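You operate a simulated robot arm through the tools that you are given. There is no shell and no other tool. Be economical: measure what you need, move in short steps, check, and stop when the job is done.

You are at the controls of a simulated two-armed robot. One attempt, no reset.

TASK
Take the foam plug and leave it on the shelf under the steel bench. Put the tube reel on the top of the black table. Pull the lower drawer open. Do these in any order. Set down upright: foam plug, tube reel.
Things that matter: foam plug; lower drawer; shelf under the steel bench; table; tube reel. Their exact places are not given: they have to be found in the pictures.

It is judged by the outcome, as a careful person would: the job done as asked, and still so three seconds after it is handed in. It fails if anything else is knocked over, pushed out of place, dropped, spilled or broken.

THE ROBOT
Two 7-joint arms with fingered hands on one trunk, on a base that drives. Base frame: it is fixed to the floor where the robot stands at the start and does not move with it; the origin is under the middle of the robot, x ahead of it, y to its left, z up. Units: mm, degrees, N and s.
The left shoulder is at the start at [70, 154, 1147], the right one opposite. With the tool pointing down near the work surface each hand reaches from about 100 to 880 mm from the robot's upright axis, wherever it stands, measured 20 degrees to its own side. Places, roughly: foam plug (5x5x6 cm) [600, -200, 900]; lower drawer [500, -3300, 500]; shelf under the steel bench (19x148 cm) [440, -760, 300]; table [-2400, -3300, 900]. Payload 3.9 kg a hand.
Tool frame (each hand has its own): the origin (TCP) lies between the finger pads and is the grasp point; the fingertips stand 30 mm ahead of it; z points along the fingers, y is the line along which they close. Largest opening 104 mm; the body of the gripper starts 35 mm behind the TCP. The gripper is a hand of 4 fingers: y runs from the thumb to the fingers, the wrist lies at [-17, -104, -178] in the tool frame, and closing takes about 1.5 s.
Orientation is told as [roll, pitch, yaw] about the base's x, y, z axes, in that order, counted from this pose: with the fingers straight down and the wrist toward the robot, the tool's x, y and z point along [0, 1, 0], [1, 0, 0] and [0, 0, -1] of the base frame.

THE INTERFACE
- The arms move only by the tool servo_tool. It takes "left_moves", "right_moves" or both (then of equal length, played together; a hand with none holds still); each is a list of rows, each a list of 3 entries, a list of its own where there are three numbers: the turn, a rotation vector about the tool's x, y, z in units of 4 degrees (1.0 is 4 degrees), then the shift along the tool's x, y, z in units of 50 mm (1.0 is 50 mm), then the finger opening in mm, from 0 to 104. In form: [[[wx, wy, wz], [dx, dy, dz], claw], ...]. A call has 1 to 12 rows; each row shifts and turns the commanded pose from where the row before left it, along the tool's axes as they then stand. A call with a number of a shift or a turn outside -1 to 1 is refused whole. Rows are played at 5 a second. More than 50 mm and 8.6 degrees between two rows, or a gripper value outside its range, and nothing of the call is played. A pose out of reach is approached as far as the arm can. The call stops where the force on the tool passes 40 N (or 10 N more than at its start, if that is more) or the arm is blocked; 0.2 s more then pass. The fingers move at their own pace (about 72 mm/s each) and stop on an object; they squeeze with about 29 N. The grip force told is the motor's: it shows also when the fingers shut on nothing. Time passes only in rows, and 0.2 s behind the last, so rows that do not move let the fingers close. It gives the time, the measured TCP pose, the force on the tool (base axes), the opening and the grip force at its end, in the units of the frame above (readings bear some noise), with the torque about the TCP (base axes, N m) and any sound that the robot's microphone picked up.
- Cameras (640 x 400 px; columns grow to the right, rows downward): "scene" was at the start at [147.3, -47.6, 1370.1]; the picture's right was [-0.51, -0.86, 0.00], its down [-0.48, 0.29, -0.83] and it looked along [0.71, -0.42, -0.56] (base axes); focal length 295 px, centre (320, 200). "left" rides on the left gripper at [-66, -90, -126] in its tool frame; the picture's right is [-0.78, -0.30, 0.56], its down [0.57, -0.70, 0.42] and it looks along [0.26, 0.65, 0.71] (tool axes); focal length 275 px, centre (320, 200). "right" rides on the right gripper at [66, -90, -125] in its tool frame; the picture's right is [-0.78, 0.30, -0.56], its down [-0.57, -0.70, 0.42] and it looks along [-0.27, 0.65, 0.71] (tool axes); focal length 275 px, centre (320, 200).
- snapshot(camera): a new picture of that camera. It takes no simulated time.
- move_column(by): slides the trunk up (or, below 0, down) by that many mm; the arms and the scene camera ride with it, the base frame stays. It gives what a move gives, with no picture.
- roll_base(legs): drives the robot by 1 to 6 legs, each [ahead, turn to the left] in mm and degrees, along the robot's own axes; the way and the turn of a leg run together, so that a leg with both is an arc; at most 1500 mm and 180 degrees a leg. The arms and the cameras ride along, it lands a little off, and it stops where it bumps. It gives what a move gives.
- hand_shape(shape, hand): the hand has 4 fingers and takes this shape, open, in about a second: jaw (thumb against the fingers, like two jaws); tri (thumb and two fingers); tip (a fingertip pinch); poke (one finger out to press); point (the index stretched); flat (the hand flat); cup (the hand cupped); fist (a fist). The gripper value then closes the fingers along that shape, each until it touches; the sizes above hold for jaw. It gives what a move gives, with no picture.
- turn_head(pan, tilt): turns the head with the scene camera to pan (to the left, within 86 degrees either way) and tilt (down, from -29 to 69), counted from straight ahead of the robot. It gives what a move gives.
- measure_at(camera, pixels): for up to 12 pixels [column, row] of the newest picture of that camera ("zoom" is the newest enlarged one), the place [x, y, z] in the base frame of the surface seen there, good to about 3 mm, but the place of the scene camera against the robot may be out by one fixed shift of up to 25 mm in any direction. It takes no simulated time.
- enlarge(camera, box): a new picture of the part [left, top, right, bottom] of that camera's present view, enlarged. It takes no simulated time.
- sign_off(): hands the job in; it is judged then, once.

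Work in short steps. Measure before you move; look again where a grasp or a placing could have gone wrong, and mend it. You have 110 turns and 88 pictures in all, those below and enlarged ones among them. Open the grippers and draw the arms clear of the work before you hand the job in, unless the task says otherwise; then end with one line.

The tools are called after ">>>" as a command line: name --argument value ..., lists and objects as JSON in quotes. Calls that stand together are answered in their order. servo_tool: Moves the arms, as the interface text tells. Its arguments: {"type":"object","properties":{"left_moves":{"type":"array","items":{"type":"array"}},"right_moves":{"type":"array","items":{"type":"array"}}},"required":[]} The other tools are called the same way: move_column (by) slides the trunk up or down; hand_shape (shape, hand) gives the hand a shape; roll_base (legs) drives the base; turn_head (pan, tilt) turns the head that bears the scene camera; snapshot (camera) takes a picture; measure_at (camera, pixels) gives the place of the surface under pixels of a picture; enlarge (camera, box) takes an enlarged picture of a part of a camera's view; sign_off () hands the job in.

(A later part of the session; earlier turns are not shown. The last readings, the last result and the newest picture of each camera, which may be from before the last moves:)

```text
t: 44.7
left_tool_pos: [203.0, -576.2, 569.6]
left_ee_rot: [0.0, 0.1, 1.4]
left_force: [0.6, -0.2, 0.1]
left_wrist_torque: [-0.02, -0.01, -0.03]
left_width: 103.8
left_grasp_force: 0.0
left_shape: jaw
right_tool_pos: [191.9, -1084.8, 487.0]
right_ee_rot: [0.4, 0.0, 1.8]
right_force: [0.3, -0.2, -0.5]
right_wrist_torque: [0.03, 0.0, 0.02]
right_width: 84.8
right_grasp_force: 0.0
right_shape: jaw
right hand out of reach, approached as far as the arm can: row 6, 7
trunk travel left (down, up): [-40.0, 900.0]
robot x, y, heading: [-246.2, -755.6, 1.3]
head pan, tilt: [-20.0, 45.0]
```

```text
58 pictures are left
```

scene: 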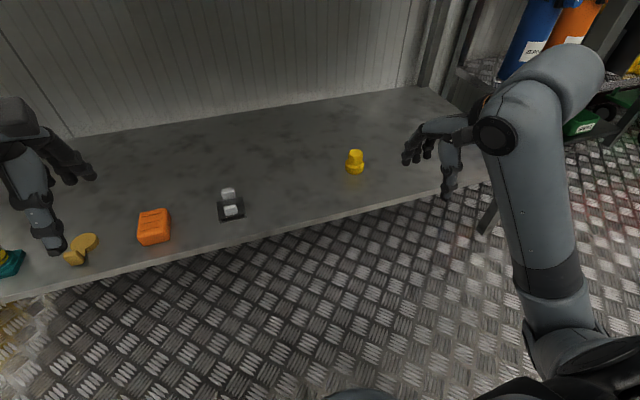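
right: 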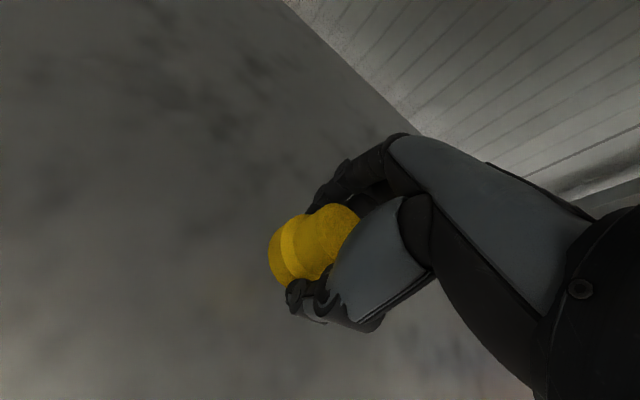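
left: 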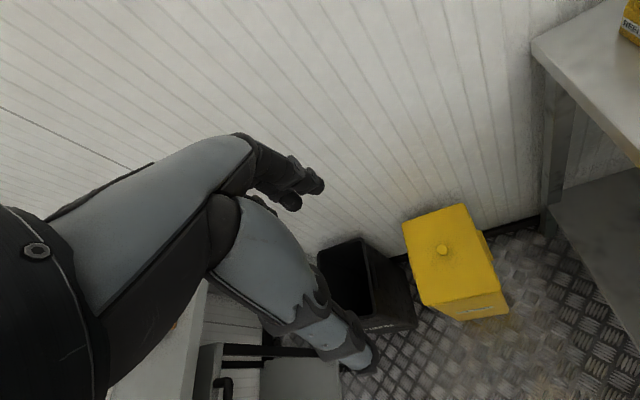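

The plug stands upright at (355,160). Now the reel: I back off, raise the trunk, drive to y≈-320 and face the bench, so the left hand will reach it.

>>> roll_base --legs '[[-160, 0]]'

>>> move_column --by 400

>>> move_column --by 260

>>> roll_base --legs '[[0, 89], [440, 0], [0, -90]]'

>>> turn_head --pan 10 --tilt 40

>>> snapshot --camera "scene"

```text
t: 46.1
left_tool_pos: [45.2, -579.1, 570.1]
left_ee_rot: [0.0, 0.0, 1.5]
left_force: [0.5, 0.8, 0.0]
left_wrist_torque: [0.02, 0.01, -0.05]
left_width: 103.9
left_grasp_force: 0.1
left_shape: jaw
right_tool_pos: [34.7, -1087.6, 485.9]
right_ee_rot: [0.4, 0.0, 2.0]
right_force: [0.5, -0.1, 0.1]
right_wrist_torque: [-0.01, 0.0, 0.01]
right_width: 85.1
right_grasp_force: 0.1
right_shape: jaw
trunk travel left (down, up): [-40.0, 900.0]
robot x, y, heading: [-404.5, -758.1, 1.4]
head pan, tilt: [-20.0, 45.0]
```

```text
t: 50.0
left_tool_pos: [45.0, -579.3, 968.2]
left_ee_rot: [0.0, 0.1, 1.7]
left_force: [-0.3, -0.2, 0.0]
left_wrist_torque: [-0.03, -0.04, 0.02]
left_width: 104.0
left_grasp_force: 0.0
left_shape: jaw
right_tool_pos: [35.6, -1088.0, 886.5]
right_ee_rot: [0.4, 0.1, 1.9]
right_force: [-0.1, 0.3, -0.5]
right_wrist_torque: [-0.04, 0.0, 0.03]
right_width: 84.7
right_grasp_force: 0.0
right_shape: jaw
trunk travel left (down, up): [-440.0, 500.0]
robot x, y, heading: [-404.7, -759.1, 1.6]
head pan, tilt: [-20.0, 45.0]
```

```text
t: 52.6
left_tool_pos: [44.7, -578.9, 1229.3]
left_ee_rot: [0.0, 0.0, 1.7]
left_force: [-0.5, 0.9, -0.3]
left_wrist_torque: [0.0, -0.02, 0.0]
left_width: 103.8
left_grasp_force: 0.0
left_shape: jaw
right_tool_pos: [35.3, -1087.7, 1146.0]
right_ee_rot: [0.4, 0.0, 1.9]
right_force: [-0.2, -0.3, -0.5]
right_wrist_torque: [-0.01, 0.0, -0.02]
right_width: 84.9
right_grasp_force: 0.0
right_shape: jaw
trunk travel left (down, up): [-700.0, 240.0]
robot x, y, heading: [-405.0, -758.8, 1.3]
head pan, tilt: [-20.0, 45.0]
```

```text
t: 63.0
left_tool_pos: [35.2, -159.3, 1228.7]
left_ee_rot: [0.1, 0.0, 0.1]
left_force: [-0.4, -0.7, -0.9]
left_wrist_torque: [0.02, 0.0, -0.01]
left_width: 103.7
left_grasp_force: 0.1
left_shape: jaw
right_tool_pos: [13.4, -667.2, 1146.7]
right_ee_rot: [0.4, -0.1, 0.4]
right_force: [-0.2, -0.7, -0.6]
right_wrist_torque: [0.01, 0.01, 0.03]
right_width: 85.0
right_grasp_force: 0.0
right_shape: jaw
trunk travel left (down, up): [-700.0, 240.0]
robot x, y, heading: [-416.1, -329.7, -0.1]
head pan, tilt: [-20.0, 45.0]
```

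```text
t: 64.0
left_tool_pos: [36.1, -159.9, 1229.2]
left_ee_rot: [0.0, 0.0, 0.1]
left_force: [0.5, 0.6, -0.1]
left_wrist_torque: [0.04, -0.02, 0.01]
left_width: 103.8
left_grasp_force: 0.1
left_shape: jaw
right_tool_pos: [13.8, -667.2, 1145.7]
right_ee_rot: [0.5, -0.1, 0.4]
right_force: [0.5, -0.7, 0.0]
right_wrist_torque: [0.0, 0.01, -0.01]
right_width: 84.7
right_grasp_force: 0.1
right_shape: jaw
trunk travel left (down, up): [-700.0, 240.0]
robot x, y, heading: [-422.0, -325.7, -0.1]
head pan, tilt: [10.0, 40.0]
```

```text
57 pictures are left
```

scene: 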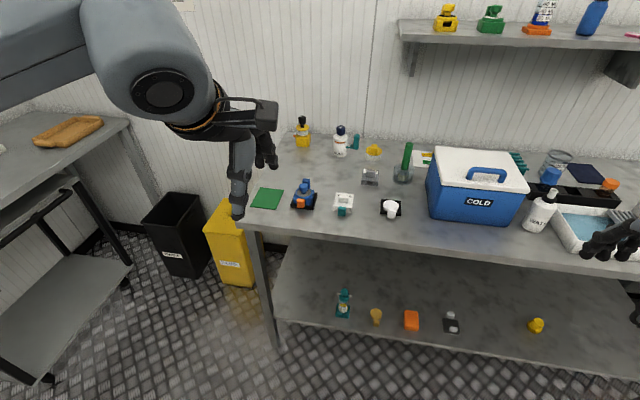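

The reel is at (302,133). Before driving forward I check the cooler top height (475,165) and the wall shelf front (450,40).

>>> measure_at --camera "scene" --pixels '[[475, 160], [487, 170], [450, 40], [550, 48], [302, 133], [340, 143]]'

>>> roll_base --legs '[[420, 0]]'

>>> snapshot --camera "scene"

```text
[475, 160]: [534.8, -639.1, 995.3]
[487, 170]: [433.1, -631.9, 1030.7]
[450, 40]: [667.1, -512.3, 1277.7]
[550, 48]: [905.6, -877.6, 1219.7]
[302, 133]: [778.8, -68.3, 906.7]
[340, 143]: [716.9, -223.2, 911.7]
```

```text
t: 66.5
left_tool_pos: [453.5, -167.7, 1228.3]
left_ee_rot: [0.0, 0.0, -0.5]
left_force: [0.9, 0.0, 0.1]
left_wrist_torque: [0.03, 0.02, -0.02]
left_width: 104.0
left_grasp_force: 0.1
left_shape: jaw
right_tool_pos: [425.9, -674.9, 1146.1]
right_ee_rot: [0.4, 0.0, -0.3]
right_force: [-0.1, 0.6, -0.8]
right_wrist_torque: [0.03, -0.01, 0.02]
right_width: 84.5
right_grasp_force: 0.0
right_shape: jaw
trunk travel left (down, up): [-700.0, 240.0]
robot x, y, heading: [-0.8, -333.9, -0.7]
head pan, tilt: [10.0, 40.0]
```

```text
56 pictures are left
```

scene: 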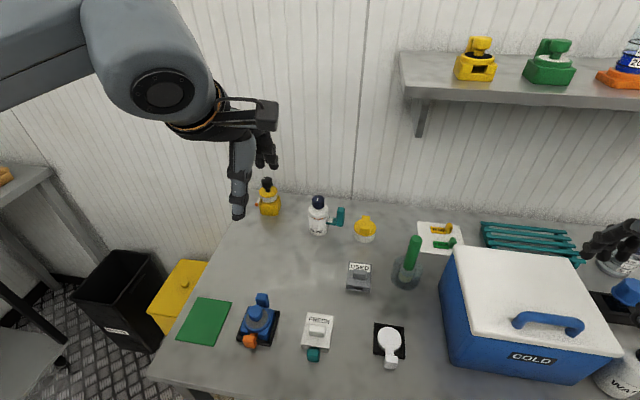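

I bring the left hand to about (700,-65,1090) to look at the reel from near.

>>> servo_tool --left_moves '[[[0, 0, 0], [0.26, 0.62, 0.34], 100], [[0, 0, 0], [0.26, 0.62, 0.34], 100], [[0, 0, 0], [0.26, 0.62, 0.34], 100], [[0, 0, 0], [0.26, 0.62, 0.34], 100], [[0, 0, 0], [0.26, 0.62, 0.34], 100], [[0, 0, 0], [0.26, 0.62, 0.34], 100], [[0, 0, 0], [0.26, 0.62, 0.34], 100], [[0, 0, 0], [0.26, 0.62, 0.34], 100], [[0, 0, 0], [0, 0, 0], 100]]'

>>> snapshot --camera "left"

>>> enlarge --camera "scene" --box '[200, 130, 360, 250]'

```text
t: 68.5
left_tool_pos: [702.7, -66.2, 1093.7]
left_ee_rot: [0.0, -0.1, -0.7]
left_force: [-0.1, 0.0, -0.5]
left_wrist_torque: [-0.01, -0.03, -0.03]
left_width: 100.2
left_grasp_force: 0.1
left_shape: jaw
right_tool_pos: [425.4, -676.3, 1146.3]
right_ee_rot: [0.4, 0.0, -0.4]
right_force: [-0.2, 0.0, -0.2]
right_wrist_torque: [0.03, -0.03, 0.01]
right_width: 84.7
right_grasp_force: 0.0
right_shape: jaw
trunk travel left (down, up): [-700.0, 240.0]
robot x, y, heading: [-0.6, -329.8, -0.9]
head pan, tilt: [10.0, 40.0]
```

```text
55 pictures are left
```

left: 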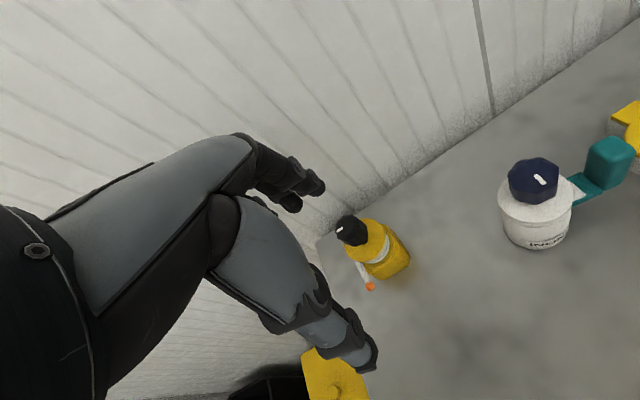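

```text
3.33 times, centred on (280, 190) of scene
```

zoom: 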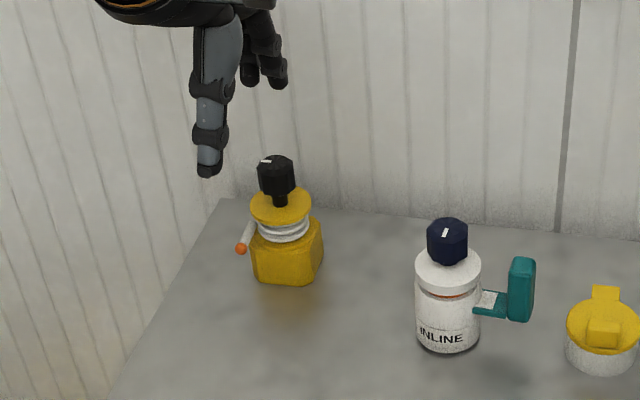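

The candidate reel is at left-camera (370,245). I zoom in on it and on the wall shelf items, to be sure which thing is the tube reel.

>>> enlarge --camera "left" --box '[300, 190, 460, 310]'

>>> turn_head --pan -25 --tilt 20

>>> snapshot --camera "scene"

>>> measure_at --camera "left" --pixels '[[352, 230], [340, 228], [363, 240], [375, 240], [385, 250], [370, 287], [390, 268], [405, 258], [330, 240], [360, 265]]'

```text
3.33 times, centred on (380, 250) of left
```

zoom: 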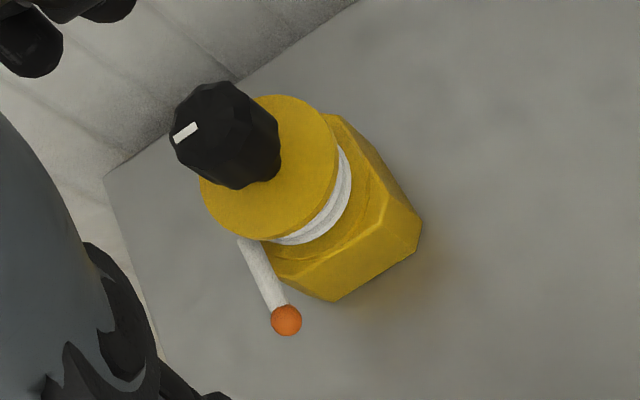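

```text
t: 69.5
left_tool_pos: [701.6, -66.5, 1094.8]
left_ee_rot: [-0.1, 0.0, -0.5]
left_force: [1.0, 0.4, 0.1]
left_wrist_torque: [-0.01, -0.02, 0.0]
left_width: 100.1
left_grasp_force: 0.1
left_shape: jaw
right_tool_pos: [426.5, -676.4, 1145.5]
right_ee_rot: [0.4, 0.0, -0.3]
right_force: [-0.2, -0.8, 0.3]
right_wrist_torque: [0.01, 0.03, 0.02]
right_width: 84.9
right_grasp_force: 0.0
right_shape: jaw
trunk travel left (down, up): [-700.0, 240.0]
robot x, y, heading: [-0.6, -328.3, -0.7]
head pan, tilt: [-25.0, 20.0]
```

```text
52 pictures are left
```

scene: 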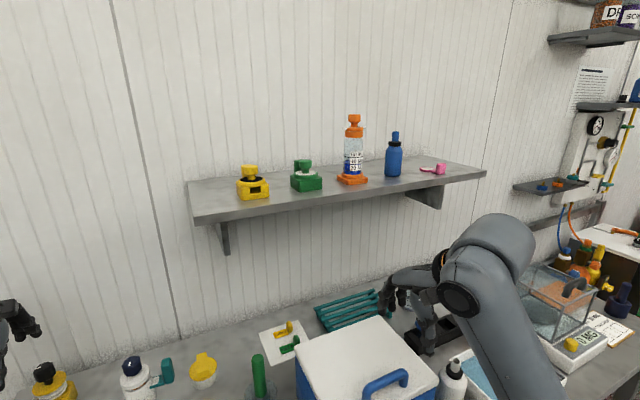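

```text
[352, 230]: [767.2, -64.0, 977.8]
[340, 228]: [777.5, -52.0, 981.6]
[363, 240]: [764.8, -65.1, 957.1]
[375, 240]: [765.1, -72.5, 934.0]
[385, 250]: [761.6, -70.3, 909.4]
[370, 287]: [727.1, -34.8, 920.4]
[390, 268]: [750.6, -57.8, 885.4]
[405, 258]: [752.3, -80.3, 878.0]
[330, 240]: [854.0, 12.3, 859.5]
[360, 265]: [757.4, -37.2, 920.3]
```

The yellow hexagonal body with wound white tube and a knob is the tube reel (the wall-shelf items are other things). I measure knob and flange edges on a fresh zoom.

>>> enlarge --camera "left" --box '[320, 205, 420, 285]'

>>> measure_at --camera "left" --pixels '[[346, 222], [338, 221], [354, 216], [346, 216], [360, 222], [366, 232], [362, 252], [350, 256], [374, 222], [383, 232], [345, 250]]'

```text
5.00 times, centred on (370, 245) of left
```

zoom: 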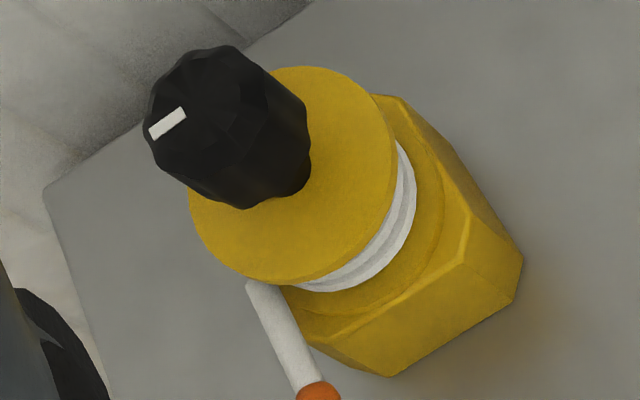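

```text
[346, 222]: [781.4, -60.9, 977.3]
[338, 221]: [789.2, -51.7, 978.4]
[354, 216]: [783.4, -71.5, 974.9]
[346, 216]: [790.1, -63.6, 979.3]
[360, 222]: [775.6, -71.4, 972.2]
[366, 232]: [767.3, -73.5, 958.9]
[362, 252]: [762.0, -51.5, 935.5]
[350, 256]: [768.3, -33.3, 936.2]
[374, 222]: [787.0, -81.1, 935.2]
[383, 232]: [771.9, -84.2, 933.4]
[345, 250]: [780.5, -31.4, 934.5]
```

The reel axis is ≈(779,-59); the flange is at z 935 (Ø≈56) and the knob runs z 955–981 (Ø≈30). I will grip the knob from above with the opening at 66, but first check the wall distance behind it.

>>> measure_at --camera "left" --pixels '[[370, 190], [350, 150], [400, 160], [300, 195], [325, 185], [370, 360]]'

>>> servo_tool --left_moves '[[[0, 0, 0], [0.05, 0.5, 0.4], 66], [[0, 0, 0], [0.05, 0.5, 0.4], 66], [[0, 0, 0], [0.05, 0.3, 0.3], 66], [[0, 0, 0], [0, 0, 0], 66], [[0, 0, 0], [0, 0, 0], 66]]'

>>> snapshot --camera "left"

```text
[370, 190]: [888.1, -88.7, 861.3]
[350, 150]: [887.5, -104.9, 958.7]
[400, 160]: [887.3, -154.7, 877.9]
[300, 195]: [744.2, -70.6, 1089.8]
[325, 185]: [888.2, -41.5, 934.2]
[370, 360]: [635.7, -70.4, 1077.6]
```

```text
t: 70.7
left_tool_pos: [767.8, -60.7, 1039.2]
left_ee_rot: [0.0, -0.1, -0.6]
left_force: [0.0, 0.4, 0.3]
left_wrist_torque: [-0.03, -0.02, 0.0]
left_width: 66.5
left_grasp_force: 0.0
left_shape: jaw
right_tool_pos: [426.4, -677.0, 1146.8]
right_ee_rot: [0.4, -0.1, -0.3]
right_force: [-0.3, 0.5, -0.3]
right_wrist_torque: [0.01, 0.0, -0.01]
right_width: 84.8
right_grasp_force: 0.1
right_shape: jaw
trunk travel left (down, up): [-700.0, 240.0]
robot x, y, heading: [-1.4, -330.6, -1.1]
head pan, tilt: [-25.0, 20.0]
```

```text
50 pictures are left
```

left: 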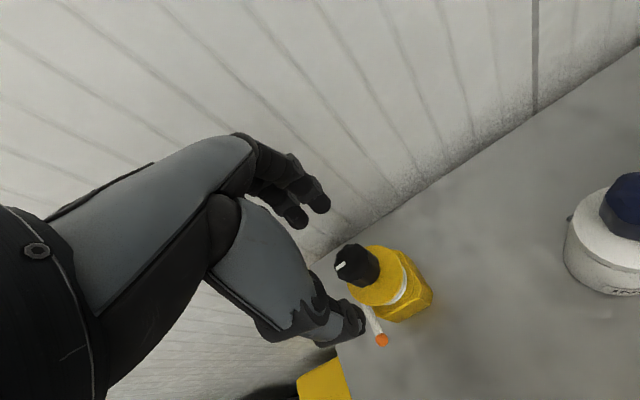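

The wall is at x≈888, so there is room. I measure the knob again from here.

>>> enlarge --camera "left" --box '[280, 180, 440, 340]'

>>> measure_at --camera "left" --pixels '[[350, 262], [340, 262], [352, 250], [342, 272], [362, 262], [360, 280], [390, 275], [368, 296]]'

```text
2.50 times, centred on (360, 260) of left
```

zoom: 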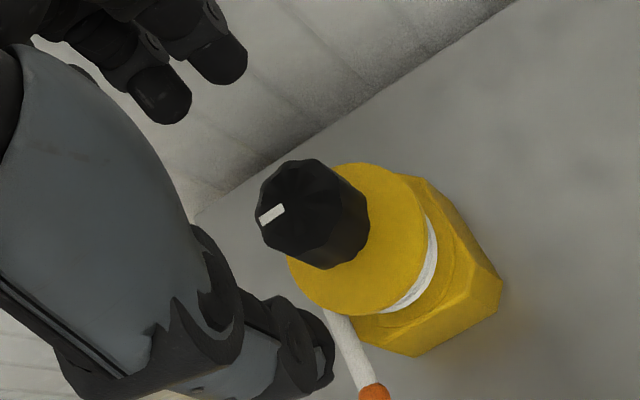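

```text
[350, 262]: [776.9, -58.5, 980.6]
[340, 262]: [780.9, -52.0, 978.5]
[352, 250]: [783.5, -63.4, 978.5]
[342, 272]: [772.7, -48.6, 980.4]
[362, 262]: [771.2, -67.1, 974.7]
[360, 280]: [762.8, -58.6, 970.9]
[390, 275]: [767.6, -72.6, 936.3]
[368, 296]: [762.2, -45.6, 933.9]
```

Knob centre ≈(777,-58.5), top 980. I shift 9 mm ahead, go down to z≈966 and close.

>>> servo_tool --left_moves '[[[0, 0, 0], [0.04, 0.19, 0.3], 66], [[0, 0, 0], [0, 0, 0.5], 66], [[0, 0, 0], [0, 0, 0.5], 66], [[0, 0, 0], [0, 0, 0.15], 66], [[0, 0, 0], [0, 0, 0], 66]]'

>>> enlarge --camera "left" --box '[240, 180, 440, 340]'

```text
t: 71.9
left_tool_pos: [778.7, -56.7, 973.4]
left_ee_rot: [0.1, -0.1, -0.4]
left_force: [-0.4, -0.4, -0.3]
left_wrist_torque: [0.02, 0.01, -0.02]
left_width: 66.3
left_grasp_force: 0.0
left_shape: jaw
left hand out of reach, approached as far as the arm can: row 4
right_tool_pos: [426.9, -676.7, 1147.1]
right_ee_rot: [0.4, -0.2, -0.3]
right_force: [-0.3, -0.3, 0.2]
right_wrist_torque: [0.04, -0.04, 0.0]
right_width: 84.8
right_grasp_force: 0.0
right_shape: jaw
trunk travel left (down, up): [-700.0, 240.0]
robot x, y, heading: [-1.5, -331.7, -0.8]
head pan, tilt: [-25.0, 20.0]
```

```text
2.50 times, centred on (340, 260) of left
```

zoom: 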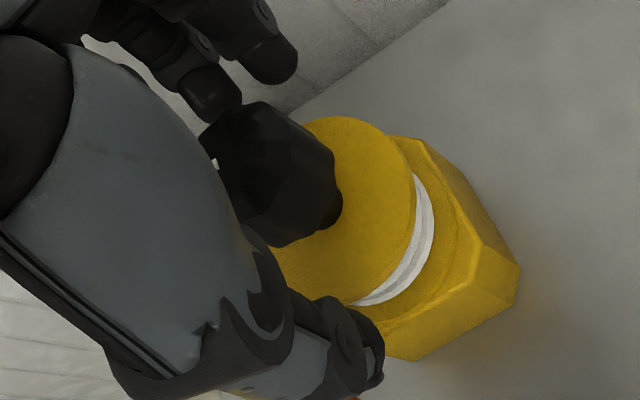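

The arm is at the end of its reach at z 973, so I lower the trunk 8 mm instead, then close the fingers on the knob.

>>> move_column --by -8

>>> servo_tool --left_moves '[[[0, 0, 0], [0, 0, 0], 40], [[0, 0, 0], [0, 0, 0], 15], [[0, 0, 0], [0, 0, 0], 15], [[0, 0, 0], [0, 0, 0], 15], [[0, 0, 0], [0, 0, 0], 15], [[0, 0, 0], [0, 0, 0], 15], [[0, 0, 0], [0, 0, 0], 15]]'

>>> enlarge --camera "left" --box '[240, 180, 440, 340]'

```text
t: 72.5
left_tool_pos: [778.7, -58.6, 966.7]
left_ee_rot: [0.1, 0.1, -0.4]
left_force: [0.3, 0.1, 0.0]
left_wrist_torque: [-0.02, -0.01, 0.0]
left_width: 66.5
left_grasp_force: 0.1
left_shape: jaw
right_tool_pos: [427.0, -675.6, 1138.7]
right_ee_rot: [0.4, 0.0, -0.3]
right_force: [-0.9, -0.3, 0.4]
right_wrist_torque: [-0.03, -0.01, 0.02]
right_width: 84.7
right_grasp_force: 0.0
right_shape: jaw
trunk travel left (down, up): [-692.0, 248.0]
robot x, y, heading: [-3.1, -331.9, -0.8]
head pan, tilt: [-25.0, 20.0]
```

```text
t: 74.1
left_tool_pos: [777.4, -56.9, 965.9]
left_ee_rot: [0.1, 0.0, -0.3]
left_force: [-0.4, 0.4, 1.0]
left_wrist_torque: [0.01, -0.02, 0.0]
left_width: 19.1
left_grasp_force: 29.5
left_shape: jaw
right_tool_pos: [427.1, -675.3, 1139.2]
right_ee_rot: [0.5, 0.0, -0.3]
right_force: [-0.3, 0.4, 0.4]
right_wrist_torque: [0.01, 0.01, -0.02]
right_width: 85.0
right_grasp_force: 0.1
right_shape: jaw
trunk travel left (down, up): [-692.0, 248.0]
robot x, y, heading: [-1.4, -333.6, -0.9]
head pan, tilt: [-25.0, 20.0]
```

```text
2.50 times, centred on (340, 260) of left
```

zoom: 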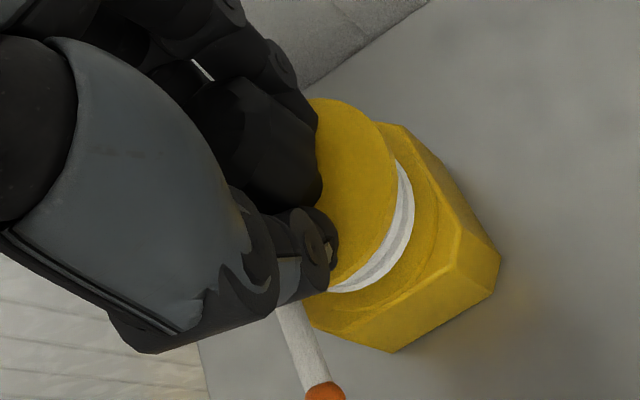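

The fingers are closed around the knob's neck (width 19). I lift with the trunk by 60 mm and check.

>>> move_column --by 60

>>> snapshot --camera "left"

>>> turn_head --pan 10 --tilt 40

>>> enlarge --camera "scene" --box '[200, 130, 360, 250]'

```text
t: 75.1
left_tool_pos: [779.9, -57.4, 1025.6]
left_ee_rot: [0.1, 0.0, -0.5]
left_force: [0.0, 0.4, -1.6]
left_wrist_torque: [0.01, -0.01, -0.01]
left_width: 19.1
left_grasp_force: 28.7
left_shape: jaw
right_tool_pos: [426.8, -675.4, 1197.9]
right_ee_rot: [0.4, 0.0, -0.3]
right_force: [0.4, -0.5, 0.4]
right_wrist_torque: [0.01, 0.0, -0.02]
right_width: 84.6
right_grasp_force: 0.0
right_shape: jaw
trunk travel left (down, up): [-752.0, 188.0]
robot x, y, heading: [-2.7, -329.0, -0.8]
head pan, tilt: [-25.0, 20.0]
```

```text
46 pictures are left
```

left: 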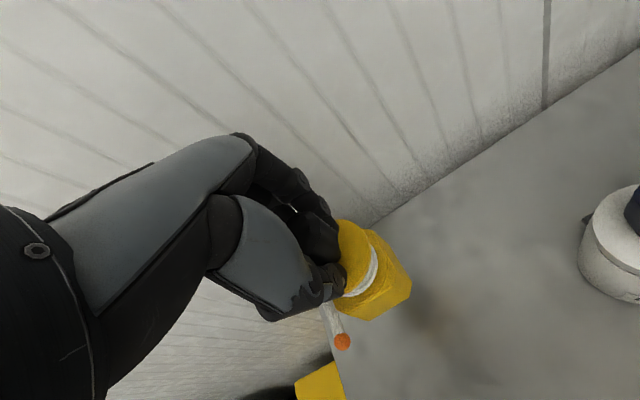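

```text
t: 76.1
left_tool_pos: [777.7, -57.5, 1025.7]
left_ee_rot: [0.0, 0.0, -0.4]
left_force: [0.0, -1.1, -1.1]
left_wrist_torque: [0.0, 0.02, -0.03]
left_width: 19.1
left_grasp_force: 29.1
left_shape: jaw
right_tool_pos: [427.6, -675.0, 1198.5]
right_ee_rot: [0.3, 0.0, -0.3]
right_force: [0.4, -0.6, 0.9]
right_wrist_torque: [0.02, -0.01, 0.04]
right_width: 84.7
right_grasp_force: 0.1
right_shape: jaw
trunk travel left (down, up): [-752.0, 188.0]
robot x, y, heading: [-1.4, -331.6, -0.8]
head pan, tilt: [10.0, 40.0]
```

```text
3.33 times, centred on (280, 190) of scene
```

zoom: 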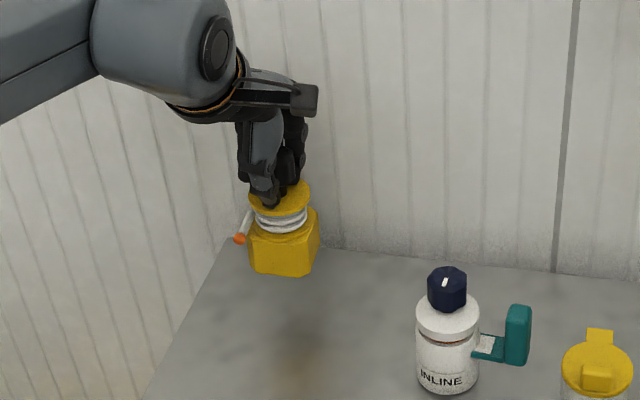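

The reel hangs upright from the hand. I raise the trunk 110 mm more and pull the hand back over the bench.

>>> move_column --by 110

>>> servo_tool --left_moves '[[[0, 0, 0], [0, -0.6, 0], 15], [[0, 0, 0], [0, -0.7, 0], 15], [[0, 0, 0], [0, -0.7, 0], 15], [[0, 0, 0], [0, -0.7, 0], 15], [[0, 0, 0], [0, -0.7, 0], 15], [[0, 0, 0], [0, -0.7, 0], 15], [[0, 0, 0], [0, -0.7, 0], 15], [[0, 0, 0], [0, -0.7, 0], 15], [[0, 0, 0], [0, -0.5, 0], 15], [[0, 0, 0], [0, 0, 0], 15]]'

>>> roll_base --legs '[[-420, 0], [0, -90]]'

>>> turn_head --pan -35 --tilt 12

>>> snapshot --camera "scene"

```text
t: 77.5
left_tool_pos: [778.0, -58.8, 1134.6]
left_ee_rot: [0.1, 0.0, -0.4]
left_force: [-0.1, 0.3, -1.2]
left_wrist_torque: [-0.01, 0.0, -0.01]
left_width: 19.1
left_grasp_force: 28.8
left_shape: jaw
right_tool_pos: [427.2, -675.1, 1308.9]
right_ee_rot: [0.5, 0.1, -0.4]
right_force: [-0.1, -0.1, 1.2]
right_wrist_torque: [0.02, 0.03, -0.01]
right_width: 85.1
right_grasp_force: 0.1
right_shape: jaw
trunk travel left (down, up): [-862.0, 78.0]
robot x, y, heading: [-2.2, -329.1, -1.0]
head pan, tilt: [10.0, 40.0]
```

```text
t: 79.7
left_tool_pos: [477.7, -53.3, 1134.7]
left_ee_rot: [0.0, 0.0, -0.5]
left_force: [-0.3, -1.4, -1.4]
left_wrist_torque: [0.01, -0.03, -0.01]
left_width: 19.1
left_grasp_force: 28.8
left_shape: jaw
right_tool_pos: [427.5, -675.4, 1307.5]
right_ee_rot: [0.5, -0.1, -0.3]
right_force: [0.5, 0.0, -0.4]
right_wrist_torque: [0.0, 0.0, 0.02]
right_width: 84.9
right_grasp_force: 0.1
right_shape: jaw
trunk travel left (down, up): [-862.0, 78.0]
robot x, y, heading: [2.0, -329.9, -0.8]
head pan, tilt: [10.0, 40.0]
```

```text
t: 86.2
left_tool_pos: [-153.1, -810.9, 1134.3]
left_ee_rot: [-0.1, 0.1, -91.7]
left_force: [-0.7, -0.2, -1.9]
left_wrist_torque: [0.01, 0.0, 0.02]
left_width: 19.1
left_grasp_force: 29.1
left_shape: jaw
right_tool_pos: [-771.9, -746.3, 1308.1]
right_ee_rot: [0.4, -0.1, -91.6]
right_force: [-0.2, 0.4, -0.2]
right_wrist_torque: [0.03, -0.03, 0.0]
right_width: 84.6
right_grasp_force: 0.1
right_shape: jaw
trunk travel left (down, up): [-862.0, 78.0]
robot x, y, heading: [-417.8, -324.6, -92.3]
head pan, tilt: [10.0, 40.0]
```

```text
t: 87.3
left_tool_pos: [-152.5, -810.9, 1134.7]
left_ee_rot: [0.1, 0.1, -91.7]
left_force: [0.1, 0.0, -2.6]
left_wrist_torque: [-0.01, 0.01, 0.02]
left_width: 19.2
left_grasp_force: 29.1
left_shape: jaw
right_tool_pos: [-773.1, -744.9, 1308.5]
right_ee_rot: [0.4, 0.0, -91.6]
right_force: [0.6, 0.3, -0.2]
right_wrist_torque: [-0.02, 0.0, -0.02]
right_width: 85.0
right_grasp_force: 0.1
right_shape: jaw
trunk travel left (down, up): [-862.0, 78.0]
robot x, y, heading: [-418.8, -328.1, -92.1]
head pan, tilt: [-35.0, 12.0]
```

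```text
44 pictures are left
```

scene: 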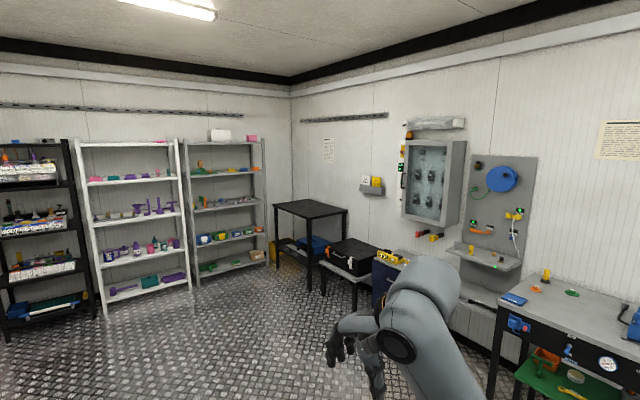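

The black table is at (310,208), with an empty top. I measure its top and the things near it.

>>> measure_at --camera "scene" --pixels '[[310, 208], [275, 204], [310, 217], [347, 211], [312, 201], [352, 245], [376, 268], [250, 262], [322, 280], [380, 275]]'

>>> enlarge --camera "scene" --box '[240, 170, 440, 295]'

>>> turn_head --pan 15 --tilt 20

>>> snapshot --camera "scene"

```text
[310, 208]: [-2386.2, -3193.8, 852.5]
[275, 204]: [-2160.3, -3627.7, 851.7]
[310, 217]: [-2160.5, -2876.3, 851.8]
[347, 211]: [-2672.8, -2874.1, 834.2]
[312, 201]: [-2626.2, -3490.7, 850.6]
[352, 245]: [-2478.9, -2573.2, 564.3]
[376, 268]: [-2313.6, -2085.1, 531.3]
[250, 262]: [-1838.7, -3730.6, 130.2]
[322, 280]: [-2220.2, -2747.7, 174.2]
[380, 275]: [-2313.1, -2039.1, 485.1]
```

```text
3.20 times, centred on (340, 232) of scene
```

zoom: 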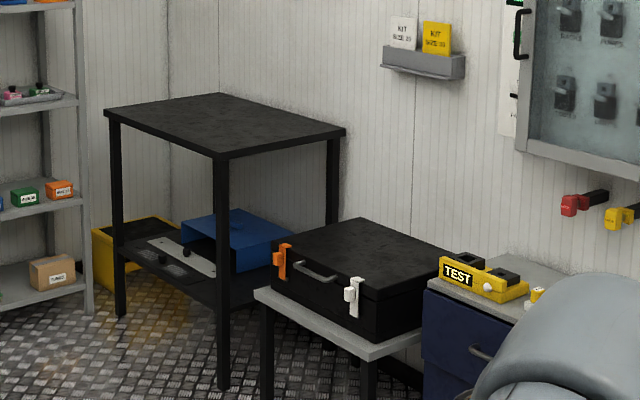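

```text
t: 88.5
left_tool_pos: [-152.9, -810.6, 1135.0]
left_ee_rot: [0.1, -0.1, -91.7]
left_force: [-0.2, -0.7, -1.7]
left_wrist_torque: [0.0, -0.02, 0.01]
left_width: 19.0
left_grasp_force: 28.6
left_shape: jaw
right_tool_pos: [-772.2, -745.5, 1309.7]
right_ee_rot: [0.4, -0.1, -91.7]
right_force: [0.0, 0.1, 0.1]
right_wrist_torque: [-0.05, 0.01, -0.01]
right_width: 84.9
right_grasp_force: 0.0
right_shape: jaw
trunk travel left (down, up): [-862.0, 78.0]
robot x, y, heading: [-419.0, -321.8, -92.0]
head pan, tilt: [15.0, 20.0]
```

```text
42 pictures are left
```

scene: 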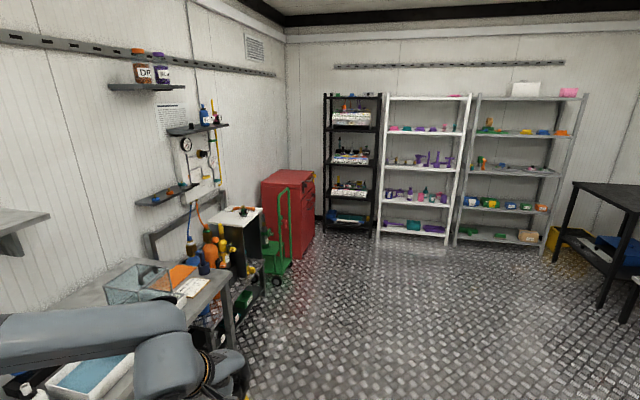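

The red chest at (288,210) holds the drawers; the black table top is z≈860, front edge x≈-2160, y -2876…-3628. I drive toward (-1600,-2900) and then face the table.

>>> roll_base --legs '[[0, -22.5], [1416, 0], [1416, 0]]'

>>> roll_base --legs '[[0, -65.5]]'

>>> turn_head --pan 15 --tilt 35

>>> snapshot --camera "scene"

```text
t: 103.2
left_tool_pos: [-1582.5, -3384.5, 1135.9]
left_ee_rot: [0.2, -0.1, -115.3]
left_force: [0.7, -0.4, -1.2]
left_wrist_torque: [0.02, -0.01, 0.0]
left_width: 19.0
left_grasp_force: 29.3
left_shape: jaw
right_tool_pos: [-2125.0, -3077.9, 1308.9]
right_ee_rot: [0.4, -0.2, -115.1]
right_force: [0.0, 0.0, -0.3]
right_wrist_torque: [0.0, -0.02, 0.01]
right_width: 84.8
right_grasp_force: 0.2
right_shape: jaw
trunk travel left (down, up): [-862.0, 78.0]
robot x, y, heading: [-1631.2, -2837.6, -115.7]
head pan, tilt: [15.0, 20.0]
```

```text
t: 106.5
left_tool_pos: [-2114.5, -3105.5, 1136.3]
left_ee_rot: [0.0, 0.0, 178.9]
left_force: [0.8, 0.0, -0.2]
left_wrist_torque: [0.01, 0.02, -0.01]
left_width: 19.3
left_grasp_force: 28.6
left_shape: jaw
right_tool_pos: [-2056.9, -2484.5, 1309.6]
right_ee_rot: [0.2, -0.1, 179.2]
right_force: [-0.3, -0.5, 0.2]
right_wrist_torque: [-0.02, 0.0, -0.01]
right_width: 85.2
right_grasp_force: 0.0
right_shape: jaw
trunk travel left (down, up): [-862.0, 78.0]
robot x, y, heading: [-1628.5, -2833.1, 178.6]
head pan, tilt: [15.0, 20.0]
```

```text
t: 107.2
left_tool_pos: [-2113.9, -3104.7, 1134.5]
left_ee_rot: [0.1, 0.0, 178.9]
left_force: [0.7, 0.3, -1.3]
left_wrist_torque: [0.01, -0.01, -0.01]
left_width: 19.1
left_grasp_force: 28.4
left_shape: jaw
right_tool_pos: [-2056.7, -2483.8, 1308.5]
right_ee_rot: [0.4, 0.0, 179.1]
right_force: [-0.3, -0.2, -0.1]
right_wrist_torque: [0.02, 0.03, -0.02]
right_width: 84.7
right_grasp_force: 0.1
right_shape: jaw
trunk travel left (down, up): [-862.0, 78.0]
robot x, y, heading: [-1632.5, -2835.7, 178.5]
head pan, tilt: [15.0, 35.0]
```

```text
41 pictures are left
```

scene: 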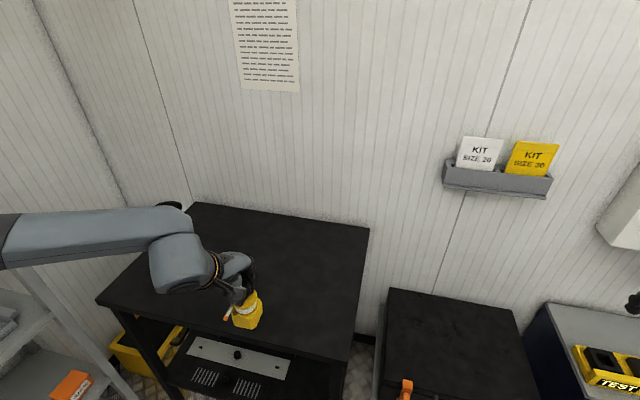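

The table top is clear. I reach 210 mm further over it and measure the top with the left camera.

>>> servo_tool --left_moves '[[[0, 0, 0], [0, 0.7, 0], 15], [[0, 0, 0], [0, 0.8, 0], 15], [[0, 0, 0], [0, 0.8, 0], 15], [[0, 0, 0], [0, 0.8, 0], 15], [[0, 0, 0], [0, 0.8, 0], 15], [[0, 0, 0], [0, 0.5, 0], 15], [[0, 0, 0], [0, 0, 0], 15]]'

>>> snapshot --camera "left"

>>> measure_at --camera "left" --pixels '[[400, 340], [450, 300], [400, 230], [480, 200], [500, 350], [380, 290], [365, 310]]'

```text
t: 108.8
left_tool_pos: [-2336.6, -3100.2, 1133.6]
left_ee_rot: [0.1, 0.0, 178.9]
left_force: [0.3, 0.3, -1.2]
left_wrist_torque: [0.02, 0.01, 0.01]
left_width: 19.2
left_grasp_force: 29.4
left_shape: jaw
right_tool_pos: [-2055.5, -2485.8, 1308.7]
right_ee_rot: [0.3, -0.1, 178.9]
right_force: [0.3, -0.6, -0.4]
right_wrist_torque: [0.03, 0.0, -0.03]
right_width: 84.8
right_grasp_force: 0.1
right_shape: jaw
trunk travel left (down, up): [-862.0, 78.0]
robot x, y, heading: [-1631.8, -2833.6, 178.7]
head pan, tilt: [15.0, 35.0]
```

```text
40 pictures are left
```

left: 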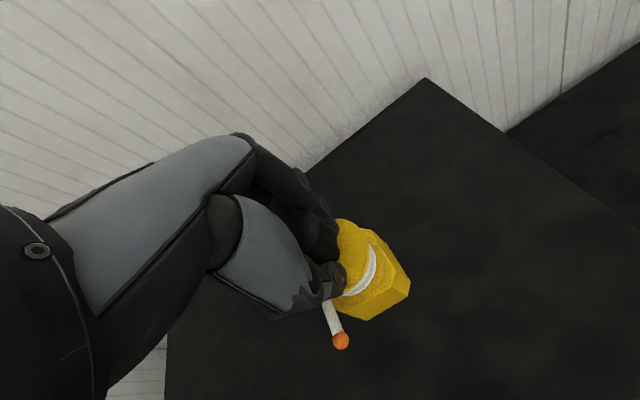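

```text
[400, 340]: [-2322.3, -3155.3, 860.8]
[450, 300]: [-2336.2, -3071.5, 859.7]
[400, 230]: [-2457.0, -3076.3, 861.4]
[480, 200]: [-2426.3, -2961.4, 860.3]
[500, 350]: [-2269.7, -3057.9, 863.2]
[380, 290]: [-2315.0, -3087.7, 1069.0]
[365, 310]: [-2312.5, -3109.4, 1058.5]
```

The table top is z≈861, so contact is expected near TCP z 968. I lower the trunk 155 mm, then go gently.

>>> move_column --by -155

>>> servo_tool --left_moves '[[[0, 0, 0], [0, 0, 0.08], 15], [[0, 0, 0], [0, 0, 0.04], 15], [[0, 0, 0], [0, 0, 0.04], 15], [[0, 0, 0], [0, 0, 0], 15]]'

>>> snapshot --camera "left"

```text
t: 110.6
left_tool_pos: [-2336.3, -3099.9, 979.2]
left_ee_rot: [0.1, 0.0, 178.8]
left_force: [0.2, 0.8, -1.6]
left_wrist_torque: [0.04, 0.01, 0.02]
left_width: 19.1
left_grasp_force: 29.0
left_shape: jaw
right_tool_pos: [-2056.3, -2483.4, 1153.6]
right_ee_rot: [0.3, -0.1, 179.0]
right_force: [-0.2, -0.9, 0.4]
right_wrist_torque: [-0.01, 0.03, -0.01]
right_width: 84.7
right_grasp_force: 0.0
right_shape: jaw
trunk travel left (down, up): [-707.0, 233.0]
robot x, y, heading: [-1631.0, -2832.5, 178.8]
head pan, tilt: [15.0, 35.0]
```

```text
t: 111.6
left_tool_pos: [-2336.1, -3099.8, 970.8]
left_ee_rot: [0.1, 0.0, 178.9]
left_force: [-0.2, 0.8, -1.4]
left_wrist_torque: [0.01, 0.01, 0.02]
left_width: 19.1
left_grasp_force: 28.9
left_shape: jaw
right_tool_pos: [-2056.3, -2484.6, 1152.0]
right_ee_rot: [0.3, 0.0, 179.0]
right_force: [-0.5, -0.2, -0.4]
right_wrist_torque: [0.01, 0.01, -0.01]
right_width: 84.6
right_grasp_force: 0.0
right_shape: jaw
trunk travel left (down, up): [-707.0, 233.0]
robot x, y, heading: [-1634.4, -2833.6, 178.5]
head pan, tilt: [15.0, 35.0]
```

```text
39 pictures are left
```

left: 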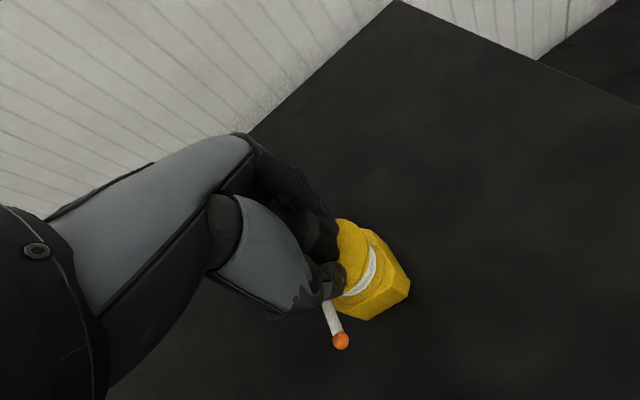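

Force is still just the weight; a few more small steps down.

>>> servo_tool --left_moves '[[[0, 0, 0], [0, 0, 0.03], 15], [[0, 0, 0], [0, 0, 0.03], 15], [[0, 0, 0], [0, 0, 0], 15]]'

```text
t: 112.4
left_tool_pos: [-2335.8, -3101.3, 966.9]
left_ee_rot: [0.1, 0.0, 178.8]
left_force: [0.9, 0.8, -1.4]
left_wrist_torque: [0.02, -0.01, -0.03]
left_width: 18.9
left_grasp_force: 29.5
left_shape: jaw
right_tool_pos: [-2056.8, -2483.8, 1155.2]
right_ee_rot: [0.4, 0.0, 179.0]
right_force: [-0.5, -0.4, 1.0]
right_wrist_torque: [-0.03, 0.0, 0.0]
right_width: 84.7
right_grasp_force: 0.1
right_shape: jaw
trunk travel left (down, up): [-707.0, 233.0]
robot x, y, heading: [-1631.5, -2830.8, 178.4]
head pan, tilt: [15.0, 35.0]
```

>>> servo_tool --left_moves '[[[0, 0, 0], [0, 0, 0.03], 15], [[0, 0, 0], [0, 0, 0.02], 15], [[0, 0, 0], [0, 0, 0], 15]]'

>>> enlarge --camera "scene" --box '[170, 200, 330, 320]'

```text
t: 113.2
left_tool_pos: [-2336.8, -3100.8, 965.4]
left_ee_rot: [0.2, -0.1, 178.9]
left_force: [1.3, 0.3, 0.6]
left_wrist_torque: [0.0, -0.03, 0.0]
left_width: 19.0
left_grasp_force: 29.1
left_shape: jaw
right_tool_pos: [-2056.8, -2483.5, 1153.2]
right_ee_rot: [0.4, -0.1, 179.1]
right_force: [0.0, -0.3, 0.7]
right_wrist_torque: [0.0, -0.03, 0.0]
right_width: 84.8
right_grasp_force: 0.2
right_shape: jaw
trunk travel left (down, up): [-707.0, 233.0]
robot x, y, heading: [-1630.5, -2834.5, 178.5]
head pan, tilt: [15.0, 35.0]
```

```text
3.33 times, centred on (250, 260) of scene
```

zoom: 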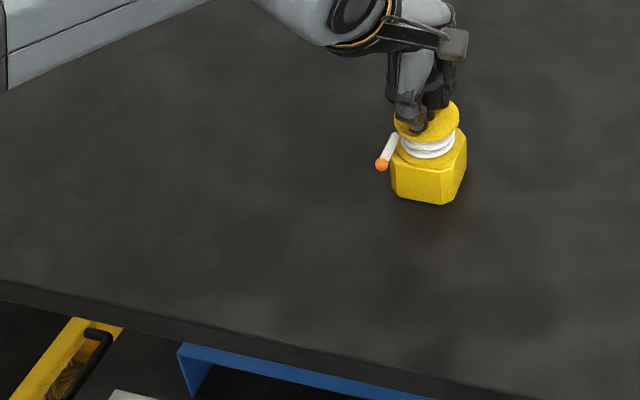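

The force went from -1.5 to +0.6 N: the reel stands on the table. I open the fingers and rise straight up.

>>> servo_tool --left_moves '[[[0, 0, 0], [0, 0, 0], 35], [[0, 0, 0], [0, 0, 0], 55], [[0, 0, 0], [0, 0, 0], 70], [[0, 0, 0], [0, 0, 0], 70], [[0, 0, 0], [0, 0, 0], 70]]'

>>> move_column --by 150

>>> snapshot --camera "left"

```text
t: 114.4
left_tool_pos: [-2337.5, -3101.2, 965.8]
left_ee_rot: [0.1, -0.1, 178.9]
left_force: [-0.1, 0.2, 0.3]
left_wrist_torque: [-0.01, -0.01, 0.04]
left_width: 69.4
left_grasp_force: 0.1
left_shape: jaw
right_tool_pos: [-2056.4, -2483.7, 1153.2]
right_ee_rot: [0.4, 0.0, 179.0]
right_force: [-0.4, 0.7, -0.1]
right_wrist_torque: [0.02, 0.02, -0.02]
right_width: 84.7
right_grasp_force: 0.0
right_shape: jaw
trunk travel left (down, up): [-707.0, 233.0]
robot x, y, heading: [-1633.4, -2834.4, 178.9]
head pan, tilt: [15.0, 35.0]
```

```text
t: 116.2
left_tool_pos: [-2335.9, -3100.7, 1114.6]
left_ee_rot: [0.2, -0.1, 178.9]
left_force: [-0.3, 0.4, 0.0]
left_wrist_torque: [0.01, 0.01, 0.01]
left_width: 69.5
left_grasp_force: 0.0
left_shape: jaw
right_tool_pos: [-2057.6, -2483.9, 1303.7]
right_ee_rot: [0.4, 0.0, 179.0]
right_force: [0.0, 0.3, 0.7]
right_wrist_torque: [0.0, -0.05, 0.02]
right_width: 84.9
right_grasp_force: 0.1
right_shape: jaw
trunk travel left (down, up): [-857.0, 83.0]
robot x, y, heading: [-1632.3, -2836.6, 178.5]
head pan, tilt: [15.0, 35.0]
```

```text
37 pictures are left
```

left: 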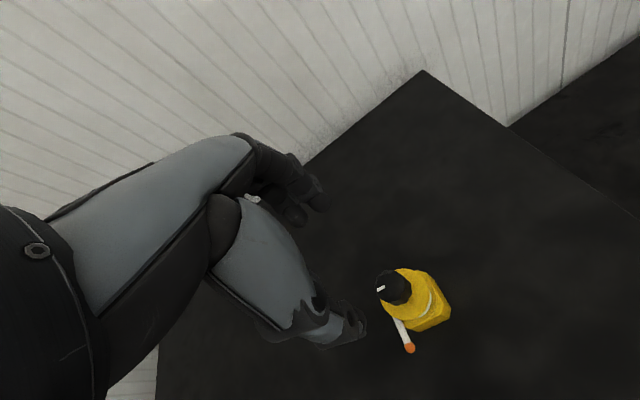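

The reel stands upright on the table. I draw the left arm back, back off, and turn around toward the red chest.

>>> servo_tool --left_moves '[[[0, 0, 0], [0, -0.8, 0], 70], [[0, 0, 0], [0, -0.8, 0], 70], [[0, 0, 0], [0, -0.8, 0], 70], [[0, 0, 0], [0, -0.8, 0], 70], [[0, 0, 0], [0, -0.8, 0], 70], [[0, 0, 0], [0, -0.8, 0], 70], [[0, 0, 0], [0, 0, 0], 70]]'

>>> roll_base --legs '[[-400, 0]]'

>>> snapshot --camera "scene"

>>> roll_base --legs '[[0, -177]]'

>>> turn_head --pan -10 --tilt 20

>>> snapshot --camera "scene"

```text
t: 117.8
left_tool_pos: [-2095.3, -3105.2, 1113.8]
left_ee_rot: [0.1, 0.0, 178.9]
left_force: [0.0, -0.4, 0.2]
left_wrist_torque: [-0.02, -0.04, 0.0]
left_width: 69.7
left_grasp_force: 0.0
left_shape: jaw
right_tool_pos: [-2057.8, -2484.3, 1303.3]
right_ee_rot: [0.4, -0.1, 179.1]
right_force: [-0.1, 0.2, -0.5]
right_wrist_torque: [-0.01, 0.04, 0.0]
right_width: 84.8
right_grasp_force: 0.0
right_shape: jaw
trunk travel left (down, up): [-857.0, 83.0]
robot x, y, heading: [-1632.9, -2838.5, 178.8]
head pan, tilt: [15.0, 35.0]
```

```text
t: 120.3
left_tool_pos: [-1702.7, -3115.3, 1114.4]
left_ee_rot: [0.1, -0.1, 178.8]
left_force: [0.0, -0.6, -0.3]
left_wrist_torque: [-0.02, 0.04, 0.01]
left_width: 69.8
left_grasp_force: 0.1
left_shape: jaw
right_tool_pos: [-1662.1, -2493.3, 1303.3]
right_ee_rot: [0.3, 0.0, 179.0]
right_force: [0.4, 0.3, 0.0]
right_wrist_torque: [-0.04, -0.03, 0.02]
right_width: 85.0
right_grasp_force: 0.0
right_shape: jaw
trunk travel left (down, up): [-857.0, 83.0]
robot x, y, heading: [-1235.6, -2840.9, 178.5]
head pan, tilt: [15.0, 35.0]
```

```text
36 pictures are left
```

scene: 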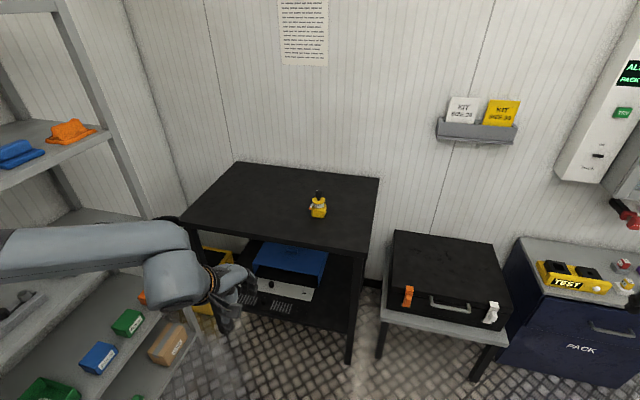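

```text
t: 127.8
left_tool_pos: [-794.6, -2539.1, 1114.7]
left_ee_rot: [0.1, 0.0, 3.2]
left_force: [0.1, -0.7, -0.3]
left_wrist_torque: [-0.01, -0.01, 0.02]
left_width: 69.6
left_grasp_force: 0.1
left_shape: jaw
right_tool_pos: [-786.7, -3161.2, 1305.0]
right_ee_rot: [0.4, -0.1, 3.3]
right_force: [0.8, 0.4, -0.2]
right_wrist_torque: [0.02, 0.0, -0.01]
right_width: 84.8
right_grasp_force: 0.1
right_shape: jaw
trunk travel left (down, up): [-857.0, 83.0]
robot x, y, heading: [-1235.8, -2844.0, 3.0]
head pan, tilt: [15.0, 35.0]
```

```text
t: 128.7
left_tool_pos: [-794.2, -2538.7, 1114.3]
left_ee_rot: [0.2, 0.1, 3.2]
left_force: [0.4, 0.3, -0.1]
left_wrist_torque: [-0.01, -0.02, 0.06]
left_width: 69.7
left_grasp_force: 0.1
left_shape: jaw
right_tool_pos: [-785.3, -3162.1, 1303.7]
right_ee_rot: [0.4, -0.1, 3.3]
right_force: [0.3, 0.4, -0.9]
right_wrist_torque: [0.04, 0.0, -0.03]
right_width: 85.0
right_grasp_force: 0.0
right_shape: jaw
trunk travel left (down, up): [-857.0, 83.0]
robot x, y, heading: [-1234.5, -2843.3, 2.8]
head pan, tilt: [-10.0, 20.0]
```

```text
35 pictures are left
```

scene: 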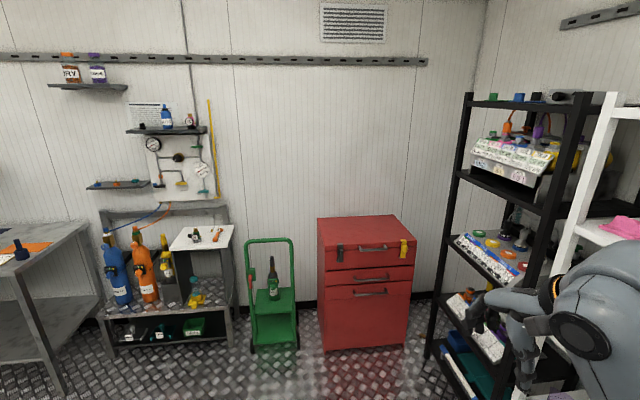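

The red chest faces me; its handles are at (372,248), (372,278) and (370,294). I zoom in.

>>> enlarge --camera "scene" --box '[290, 200, 450, 360]'

>>> measure_at --camera "scene" --pixels '[[372, 248], [372, 278], [370, 294], [345, 260], [345, 275], [345, 320], [320, 290], [407, 290], [350, 342], [405, 340], [440, 340], [296, 300]]'

```text
2.50 times, centred on (370, 280) of scene
```

zoom: 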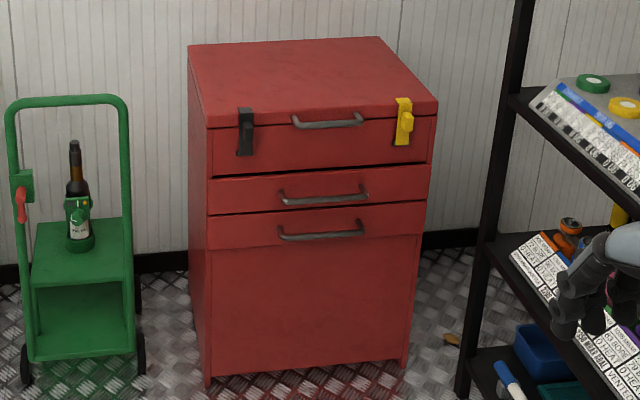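

```text
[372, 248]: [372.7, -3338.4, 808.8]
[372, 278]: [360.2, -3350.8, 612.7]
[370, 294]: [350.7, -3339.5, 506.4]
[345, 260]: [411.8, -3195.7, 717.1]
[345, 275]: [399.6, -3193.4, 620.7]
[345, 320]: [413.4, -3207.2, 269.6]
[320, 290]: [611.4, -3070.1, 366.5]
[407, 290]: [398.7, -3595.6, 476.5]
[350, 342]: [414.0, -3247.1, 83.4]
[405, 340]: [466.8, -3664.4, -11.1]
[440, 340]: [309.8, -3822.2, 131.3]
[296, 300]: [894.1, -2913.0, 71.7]
```

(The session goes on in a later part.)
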